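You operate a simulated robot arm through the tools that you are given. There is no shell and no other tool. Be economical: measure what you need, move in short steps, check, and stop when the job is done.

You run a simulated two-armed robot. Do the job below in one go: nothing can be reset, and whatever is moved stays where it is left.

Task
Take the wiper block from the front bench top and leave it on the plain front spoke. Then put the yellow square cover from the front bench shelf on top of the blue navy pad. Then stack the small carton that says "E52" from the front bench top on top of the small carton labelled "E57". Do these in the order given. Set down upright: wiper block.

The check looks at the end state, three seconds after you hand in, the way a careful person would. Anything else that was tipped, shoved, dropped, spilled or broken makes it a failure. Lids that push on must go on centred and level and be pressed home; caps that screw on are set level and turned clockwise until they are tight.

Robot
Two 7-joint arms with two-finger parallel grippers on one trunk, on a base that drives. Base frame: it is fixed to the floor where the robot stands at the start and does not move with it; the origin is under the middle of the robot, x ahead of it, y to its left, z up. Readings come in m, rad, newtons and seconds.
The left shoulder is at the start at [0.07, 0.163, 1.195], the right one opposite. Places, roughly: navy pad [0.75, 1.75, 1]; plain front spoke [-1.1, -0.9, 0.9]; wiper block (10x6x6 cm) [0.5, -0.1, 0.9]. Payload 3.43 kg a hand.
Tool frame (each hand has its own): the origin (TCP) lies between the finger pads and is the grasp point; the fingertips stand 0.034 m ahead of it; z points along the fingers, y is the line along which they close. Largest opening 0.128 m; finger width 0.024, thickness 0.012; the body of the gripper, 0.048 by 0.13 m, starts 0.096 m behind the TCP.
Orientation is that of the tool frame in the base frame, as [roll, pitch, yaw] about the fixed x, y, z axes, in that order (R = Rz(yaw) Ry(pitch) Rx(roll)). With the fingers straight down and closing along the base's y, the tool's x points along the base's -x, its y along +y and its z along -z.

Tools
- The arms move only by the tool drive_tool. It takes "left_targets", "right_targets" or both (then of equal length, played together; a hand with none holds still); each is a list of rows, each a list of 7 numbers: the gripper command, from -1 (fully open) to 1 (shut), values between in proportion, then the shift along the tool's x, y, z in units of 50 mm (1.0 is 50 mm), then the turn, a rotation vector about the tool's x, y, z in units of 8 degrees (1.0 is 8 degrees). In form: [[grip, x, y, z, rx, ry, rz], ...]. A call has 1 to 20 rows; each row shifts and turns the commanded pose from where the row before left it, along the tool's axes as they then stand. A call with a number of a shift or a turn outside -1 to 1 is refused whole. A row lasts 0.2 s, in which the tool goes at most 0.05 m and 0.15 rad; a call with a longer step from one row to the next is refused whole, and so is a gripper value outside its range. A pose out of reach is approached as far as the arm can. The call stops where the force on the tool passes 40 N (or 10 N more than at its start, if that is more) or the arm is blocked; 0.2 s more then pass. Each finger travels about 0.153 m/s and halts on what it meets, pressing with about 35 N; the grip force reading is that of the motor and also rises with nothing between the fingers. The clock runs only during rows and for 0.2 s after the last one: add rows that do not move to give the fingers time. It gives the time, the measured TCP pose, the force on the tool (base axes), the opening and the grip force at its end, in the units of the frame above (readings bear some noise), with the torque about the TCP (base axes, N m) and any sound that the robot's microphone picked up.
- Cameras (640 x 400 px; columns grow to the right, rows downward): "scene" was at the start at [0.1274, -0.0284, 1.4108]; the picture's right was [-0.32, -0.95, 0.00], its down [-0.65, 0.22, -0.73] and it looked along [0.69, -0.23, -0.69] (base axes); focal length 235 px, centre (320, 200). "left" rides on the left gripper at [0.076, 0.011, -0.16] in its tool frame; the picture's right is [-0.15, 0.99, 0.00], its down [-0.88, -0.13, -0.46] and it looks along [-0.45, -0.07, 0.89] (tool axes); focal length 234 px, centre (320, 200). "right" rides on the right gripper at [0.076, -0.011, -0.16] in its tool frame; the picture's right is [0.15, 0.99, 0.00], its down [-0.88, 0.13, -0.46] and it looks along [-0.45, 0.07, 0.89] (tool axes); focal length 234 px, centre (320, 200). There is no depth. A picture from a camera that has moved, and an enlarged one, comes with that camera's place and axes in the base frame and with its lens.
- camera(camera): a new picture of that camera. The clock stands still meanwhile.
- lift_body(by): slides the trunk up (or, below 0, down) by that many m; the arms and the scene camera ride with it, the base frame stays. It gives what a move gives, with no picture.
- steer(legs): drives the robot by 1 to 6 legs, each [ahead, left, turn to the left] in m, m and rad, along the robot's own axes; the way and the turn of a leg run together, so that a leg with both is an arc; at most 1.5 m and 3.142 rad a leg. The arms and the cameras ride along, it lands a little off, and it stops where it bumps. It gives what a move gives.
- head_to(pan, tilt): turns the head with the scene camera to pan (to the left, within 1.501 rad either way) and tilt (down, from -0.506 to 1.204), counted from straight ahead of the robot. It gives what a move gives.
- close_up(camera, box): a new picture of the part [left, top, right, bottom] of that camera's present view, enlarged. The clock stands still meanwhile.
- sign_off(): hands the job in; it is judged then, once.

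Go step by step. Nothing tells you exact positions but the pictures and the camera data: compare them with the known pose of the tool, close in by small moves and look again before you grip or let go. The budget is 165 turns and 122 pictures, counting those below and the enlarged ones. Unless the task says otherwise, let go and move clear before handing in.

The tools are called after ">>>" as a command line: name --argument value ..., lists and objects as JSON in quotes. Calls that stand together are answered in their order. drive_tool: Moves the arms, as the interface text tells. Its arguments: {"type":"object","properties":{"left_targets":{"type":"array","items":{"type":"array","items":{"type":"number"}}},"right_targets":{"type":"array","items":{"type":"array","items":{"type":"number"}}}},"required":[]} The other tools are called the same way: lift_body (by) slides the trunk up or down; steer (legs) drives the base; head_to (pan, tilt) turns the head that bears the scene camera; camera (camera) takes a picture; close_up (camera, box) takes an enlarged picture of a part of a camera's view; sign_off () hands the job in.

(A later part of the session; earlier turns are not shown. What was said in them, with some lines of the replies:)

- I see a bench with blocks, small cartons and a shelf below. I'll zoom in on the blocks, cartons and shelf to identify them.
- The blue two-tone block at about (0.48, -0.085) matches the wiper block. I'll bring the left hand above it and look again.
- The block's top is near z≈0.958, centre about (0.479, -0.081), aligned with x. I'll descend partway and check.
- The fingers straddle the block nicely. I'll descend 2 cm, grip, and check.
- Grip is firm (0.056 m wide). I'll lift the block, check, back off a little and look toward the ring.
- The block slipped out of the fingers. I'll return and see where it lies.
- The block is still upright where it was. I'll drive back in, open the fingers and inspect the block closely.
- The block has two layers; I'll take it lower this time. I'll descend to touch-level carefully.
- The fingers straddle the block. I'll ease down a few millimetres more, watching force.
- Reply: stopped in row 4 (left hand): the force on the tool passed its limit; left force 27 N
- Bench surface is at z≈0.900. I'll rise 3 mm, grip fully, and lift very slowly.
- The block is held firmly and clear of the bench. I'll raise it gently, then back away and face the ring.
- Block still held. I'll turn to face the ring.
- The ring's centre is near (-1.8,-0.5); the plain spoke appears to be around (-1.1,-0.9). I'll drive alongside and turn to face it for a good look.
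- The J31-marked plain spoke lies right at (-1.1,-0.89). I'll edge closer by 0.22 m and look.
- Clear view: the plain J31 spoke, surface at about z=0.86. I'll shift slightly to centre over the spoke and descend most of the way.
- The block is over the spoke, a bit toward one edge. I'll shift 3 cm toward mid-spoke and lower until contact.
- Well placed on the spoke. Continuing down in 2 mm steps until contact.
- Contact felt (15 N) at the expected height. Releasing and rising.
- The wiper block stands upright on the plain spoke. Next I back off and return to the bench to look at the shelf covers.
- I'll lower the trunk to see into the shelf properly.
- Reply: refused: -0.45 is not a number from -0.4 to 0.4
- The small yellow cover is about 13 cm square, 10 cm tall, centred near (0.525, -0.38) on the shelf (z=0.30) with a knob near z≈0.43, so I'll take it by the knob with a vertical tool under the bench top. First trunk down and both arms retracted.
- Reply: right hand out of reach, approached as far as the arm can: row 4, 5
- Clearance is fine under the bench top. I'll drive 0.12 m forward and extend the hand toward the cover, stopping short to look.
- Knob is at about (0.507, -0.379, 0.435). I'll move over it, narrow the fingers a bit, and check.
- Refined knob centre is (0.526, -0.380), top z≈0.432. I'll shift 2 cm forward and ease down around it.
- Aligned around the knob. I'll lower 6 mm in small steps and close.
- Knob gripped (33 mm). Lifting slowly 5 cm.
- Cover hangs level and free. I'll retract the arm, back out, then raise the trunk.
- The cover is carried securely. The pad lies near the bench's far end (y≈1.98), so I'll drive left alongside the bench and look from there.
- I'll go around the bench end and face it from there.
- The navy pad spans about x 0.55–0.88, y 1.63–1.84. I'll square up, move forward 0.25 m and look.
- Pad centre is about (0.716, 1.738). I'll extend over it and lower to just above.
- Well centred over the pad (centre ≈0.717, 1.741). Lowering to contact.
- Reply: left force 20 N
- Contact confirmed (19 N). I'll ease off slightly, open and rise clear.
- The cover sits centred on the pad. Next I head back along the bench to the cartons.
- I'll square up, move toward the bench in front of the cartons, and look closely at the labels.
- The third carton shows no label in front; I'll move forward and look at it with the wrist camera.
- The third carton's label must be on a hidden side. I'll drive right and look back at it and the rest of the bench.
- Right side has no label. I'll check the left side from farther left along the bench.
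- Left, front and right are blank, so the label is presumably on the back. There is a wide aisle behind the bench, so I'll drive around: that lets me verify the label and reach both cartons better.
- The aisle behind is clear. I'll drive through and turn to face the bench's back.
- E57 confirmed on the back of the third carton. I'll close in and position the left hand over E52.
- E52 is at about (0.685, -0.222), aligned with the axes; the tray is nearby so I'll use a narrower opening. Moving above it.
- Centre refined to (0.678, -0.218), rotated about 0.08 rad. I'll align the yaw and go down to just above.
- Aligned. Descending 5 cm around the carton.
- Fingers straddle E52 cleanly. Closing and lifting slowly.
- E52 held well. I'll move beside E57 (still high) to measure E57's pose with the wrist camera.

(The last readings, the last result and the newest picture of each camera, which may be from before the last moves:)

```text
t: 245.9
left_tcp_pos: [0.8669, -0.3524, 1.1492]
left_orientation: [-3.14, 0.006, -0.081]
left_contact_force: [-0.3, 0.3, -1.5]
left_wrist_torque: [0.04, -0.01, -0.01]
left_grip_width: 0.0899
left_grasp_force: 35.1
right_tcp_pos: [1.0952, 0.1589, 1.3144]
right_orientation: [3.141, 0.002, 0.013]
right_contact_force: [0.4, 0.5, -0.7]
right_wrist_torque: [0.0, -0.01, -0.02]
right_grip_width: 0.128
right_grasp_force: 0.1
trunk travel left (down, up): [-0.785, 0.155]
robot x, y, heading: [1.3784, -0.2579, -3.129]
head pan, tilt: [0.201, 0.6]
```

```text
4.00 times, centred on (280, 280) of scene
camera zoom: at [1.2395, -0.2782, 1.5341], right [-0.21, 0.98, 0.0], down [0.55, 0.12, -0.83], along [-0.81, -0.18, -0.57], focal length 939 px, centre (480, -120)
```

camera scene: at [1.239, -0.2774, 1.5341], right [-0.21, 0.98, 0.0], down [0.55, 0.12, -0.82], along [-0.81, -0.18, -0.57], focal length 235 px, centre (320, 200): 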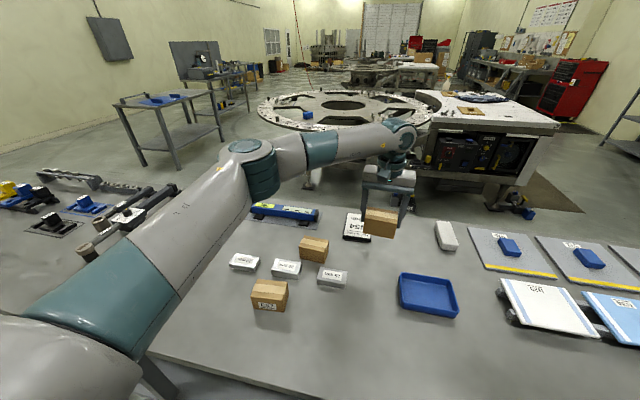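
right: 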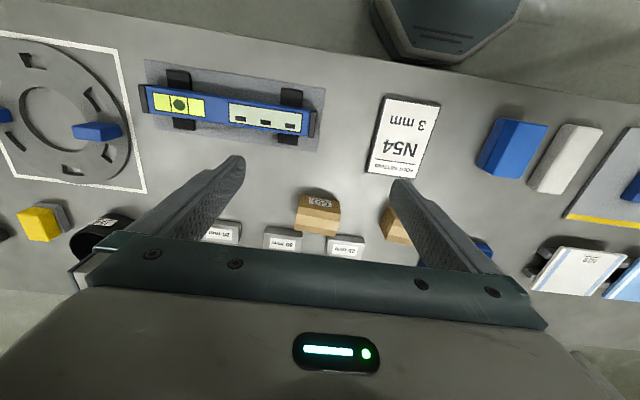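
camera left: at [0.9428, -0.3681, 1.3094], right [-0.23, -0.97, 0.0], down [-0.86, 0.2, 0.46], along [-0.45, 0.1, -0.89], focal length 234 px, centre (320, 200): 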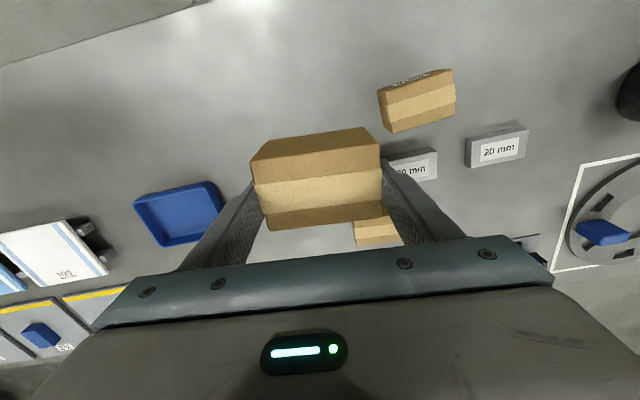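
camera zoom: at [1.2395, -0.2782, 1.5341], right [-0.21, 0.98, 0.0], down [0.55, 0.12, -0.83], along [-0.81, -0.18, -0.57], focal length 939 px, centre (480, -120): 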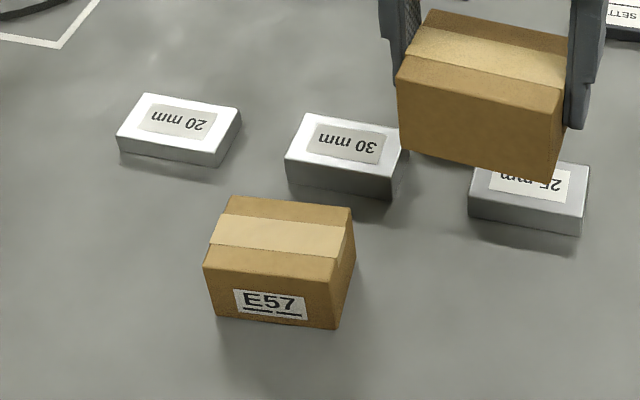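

>>> close_up --camera "left" --box '[350, 50, 478, 130]'

```text
5.00 times, centred on (414, 90) of left
camera zoom: at [0.9428, -0.3681, 1.3094], right [-0.23, -0.97, 0.0], down [-0.86, 0.2, 0.46], along [-0.45, 0.1, -0.89], focal length 1171 px, centre (-150, 750)
```

zoom: 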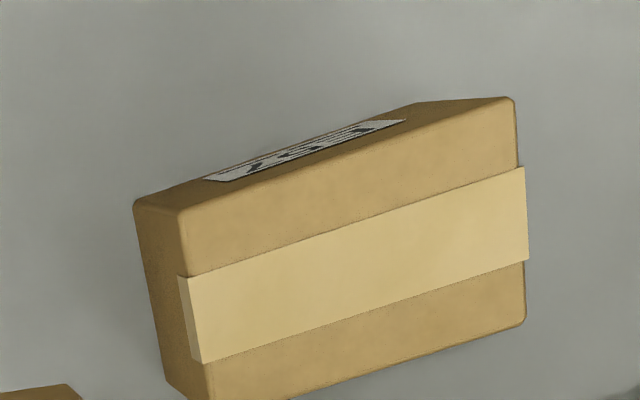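

E57 centre is about (0.882, -0.497), yaw ≈ +0.05. I'll align E52 above it and come down to ~2 cm above.

>>> drive_tool --left_targets '[[1, 0.04, 0.25, 0, 0, 0, 0], [1, 0.07, 0.5, 0, 0, 0, 0], [1, 0.08, 0.5, 0, 0, 0, 0], [1, 0.08, 0.5, 0, 0, 0, 0], [1, 0.08, 0.5, 0, 0, 0, 0], [1, 0.07, 0.44, 0, 0, 0, 0], [1, 0.02, 0.2, 0, 0, 0, -0.2], [1, 0, 0, 0, 0, 0, -0.4], [1, 0, 0, 0.2, 0, 0, -0.34], [1, 0, 0, 0.4, 0, 0, 0], [1, 0, 0, 0.5, 0, 0, 0], [1, 0, 0, 0.5, 0, 0, 0], [1, 0, 0, 0.4, 0, 0, 0], [1, 0, 0, 0.2, 0, 0, 0], [1, 0, 0, 0, 0, 0, 0]]'

>>> close_up --camera "scene" --box '[200, 230, 360, 330]'

>>> camera --camera "left"

```text
t: 249.1
left_tcp_pos: [0.8757, -0.4961, 1.0389]
left_orientation: [-3.14, 0.007, 0.05]
left_contact_force: [-0.4, -0.4, -2.2]
left_wrist_torque: [0.0, 0.01, 0.02]
left_grip_width: 0.0898
left_grasp_force: 35.1
right_tcp_pos: [1.0943, 0.1581, 1.3149]
right_orientation: [3.141, 0.003, 0.015]
right_contact_force: [-0.9, 0.8, -0.7]
right_wrist_torque: [0.01, 0.02, -0.01]
right_grip_width: 0.1279
right_grasp_force: 0.0
trunk travel left (down, up): [-0.785, 0.155]
robot x, y, heading: [1.3762, -0.2565, -3.123]
head pan, tilt: [0.201, 0.6]
```

```text
4.00 times, centred on (280, 280) of scene
camera zoom: at [1.2391, -0.2775, 1.5341], right [-0.21, 0.98, 0.0], down [0.55, 0.12, -0.82], along [-0.81, -0.18, -0.57], focal length 939 px, centre (480, -120)
```

zoom: 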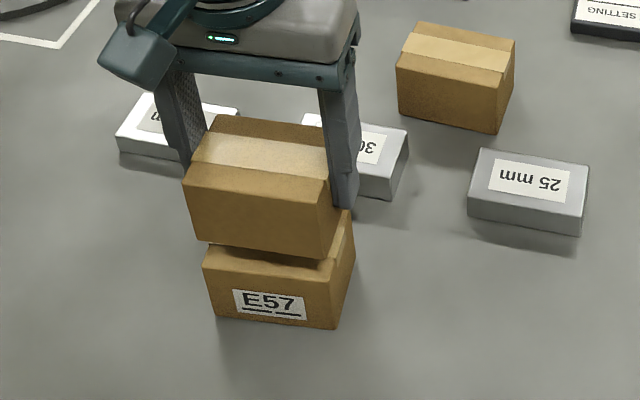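

```text
30 pictures are left
camera left: at [0.9525, -0.5036, 1.1978], right [-0.1, -1.0, 0.0], down [-0.88, 0.09, 0.46], along [-0.46, 0.05, -0.89], focal length 234 px, centre (320, 200)
```

left: 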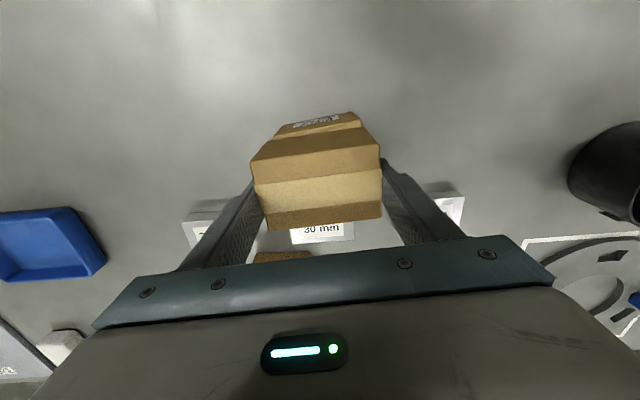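

E52 lines up over E57. Lowering gently to contact.

>>> drive_tool --left_targets '[[1, 0.02, -0.04, 0.12, 0, 0, 0], [1, 0, 0, 0.12, 0, 0, 0], [1, 0, 0, 0.1, 0, 0, 0], [1, 0, 0, 0.06, 0, 0, 0], [1, 0, 0, 0.04, 0, 0, 0], [1, 0, 0, 0.04, 0, 0, 0], [1, 0, 0, 0, 0, 0, 0]]'

>>> close_up --camera "scene" --box '[200, 230, 360, 330]'

```text
t: 250.7
left_tcp_pos: [0.8748, -0.4946, 1.0161]
left_orientation: [-3.14, 0.006, 0.052]
left_contact_force: [0.0, -0.2, -2.5]
left_wrist_torque: [-0.01, 0.03, -0.01]
left_grip_width: 0.0896
left_grasp_force: 34.9
right_tcp_pos: [1.0952, 0.1597, 1.3154]
right_orientation: [-3.141, 0.001, 0.014]
right_contact_force: [0.1, -0.7, 0.2]
right_wrist_torque: [-0.02, -0.01, -0.02]
right_grip_width: 0.1277
right_grasp_force: 0.0
trunk travel left (down, up): [-0.785, 0.155]
robot x, y, heading: [1.377, -0.2574, -3.129]
head pan, tilt: [0.201, 0.6]
```

```text
4.00 times, centred on (280, 280) of scene
camera zoom: at [1.2391, -0.2776, 1.5341], right [-0.21, 0.98, 0.0], down [0.55, 0.12, -0.82], along [-0.81, -0.18, -0.57], focal length 939 px, centre (480, -120)
```

zoom: 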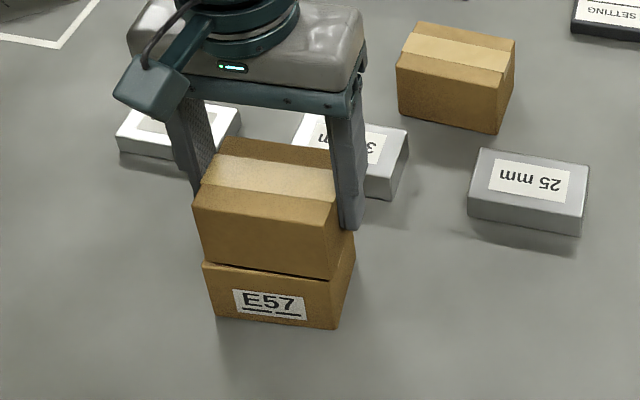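

Nearly touching and well aligned. Continuing in 1.5 mm steps.

>>> drive_tool --left_targets '[[1, 0, 0, 0.03, 0, 0, 0], [1, 0, 0, 0.03, 0, 0, 0], [1, 0, 0, 0.03, 0, 0, 0], [1, 0, 0, 0.03, 0, 0, 0], [1, 0, 0, 0, 0, 0, 0]]'

```text
t: 251.9
left_tcp_pos: [0.8764, -0.495, 1.0133]
left_orientation: [-3.14, 0.011, 0.05]
left_contact_force: [-1.7, -7.0, 23.2]
left_wrist_torque: [-0.92, -0.59, -0.2]
left_grip_width: 0.0895
left_grasp_force: 34.7
right_tcp_pos: [1.0969, 0.1592, 1.3161]
right_orientation: [-3.142, 0.003, 0.015]
right_contact_force: [-0.4, 0.8, 1.6]
right_wrist_torque: [0.02, -0.01, 0.01]
right_grip_width: 0.1282
right_grasp_force: 0.1
trunk travel left (down, up): [-0.785, 0.155]
robot x, y, heading: [1.3773, -0.254, -3.133]
head pan, tilt: [0.201, 0.6]
```

Contact at TCP z≈1.013. I'll back off the pressure 2 mm, release and rise.

>>> drive_tool --left_targets '[[1, 0, 0, -0.03, 0, 0, 0], [1, 0, 0, 0, 0, 0, 0], [0, 0, 0, 0, 0, 0, 0], [-0.7, 0, 0, 0, 0, 0, 0], [-1, 0, 0, 0, 0, 0, 0], [-1, 0, 0, -0.2, 0, 0, 0], [-1, 0, 0, -0.5, 0, 0, 0], [-1, 0, 0, -1, 0, 0, 0], [-1, 0, 0, -1, 0, 0, 0], [-1, 0, 0, -1, 0, 0, 0], [-1, 0, 0, -1, 0, 0, 0]]'

>>> close_up --camera "scene" --box '[200, 190, 440, 340]'

>>> camera --camera "left"

```text
t: 254.3
left_tcp_pos: [0.8789, -0.491, 1.2498]
left_orientation: [3.141, 0.006, 0.05]
left_contact_force: [0.2, 0.0, 0.4]
left_wrist_torque: [-0.03, 0.02, 0.0]
left_grip_width: 0.128
left_grasp_force: 0.1
right_tcp_pos: [1.0953, 0.1596, 1.3146]
right_orientation: [3.141, 0.001, 0.013]
right_contact_force: [-0.4, 0.8, -0.4]
right_wrist_torque: [-0.02, 0.02, 0.01]
right_grip_width: 0.1282
right_grasp_force: 0.1
trunk travel left (down, up): [-0.785, 0.155]
robot x, y, heading: [1.3736, -0.2545, -3.128]
head pan, tilt: [0.201, 0.6]
```

```text
2.67 times, centred on (320, 265) of scene
camera zoom: at [1.2406, -0.2763, 1.5341], right [-0.21, 0.98, 0.0], down [0.55, 0.12, -0.83], along [-0.81, -0.18, -0.56], focal length 626 px, centre (320, 27)
```

zoom: 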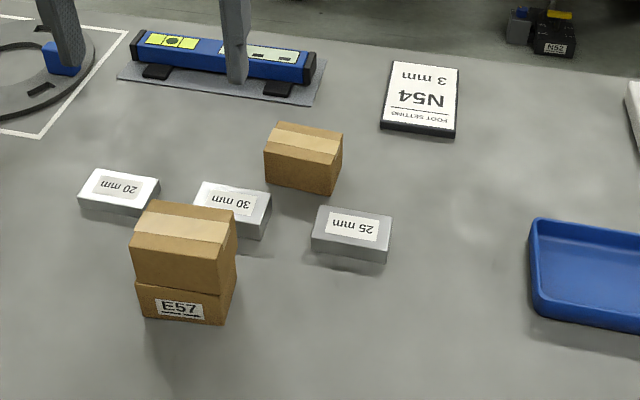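

```text
27 pictures are left
camera left: at [0.9562, -0.4972, 1.4091], right [-0.1, -1.0, 0.0], down [-0.88, 0.09, 0.46], along [-0.46, 0.04, -0.89], focal length 234 px, centre (320, 200)
```

left: 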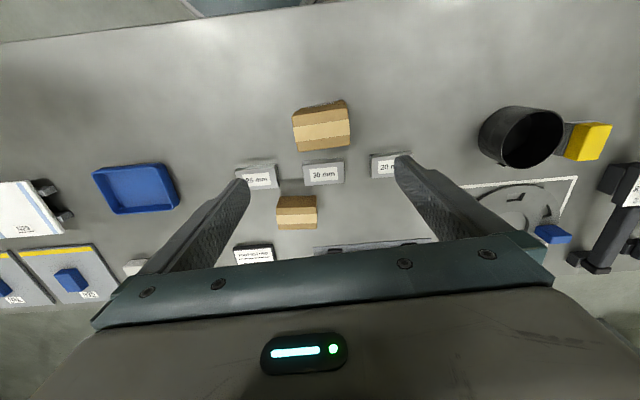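

E52 sits squarely on E57, the cover is centred on the navy pad, and the wiper block stands on the plain spoke. Both hands are clear, so I'm handing in.

>>> sign_off

```text
The job is handed in.
```

All three jobs are finished and handed in:
- **Wiper block:** it stands upright on the plain front spoke, the one marked J31. It slipped out of the fingers on the first lift but stayed upright in place on the bench; the second lift held.
- **Yellow square cover:** it is centred on the navy pad.
- **Cartons:** E52 is stacked squarely on E57. E57's label was on its back face, and I read it before stacking.
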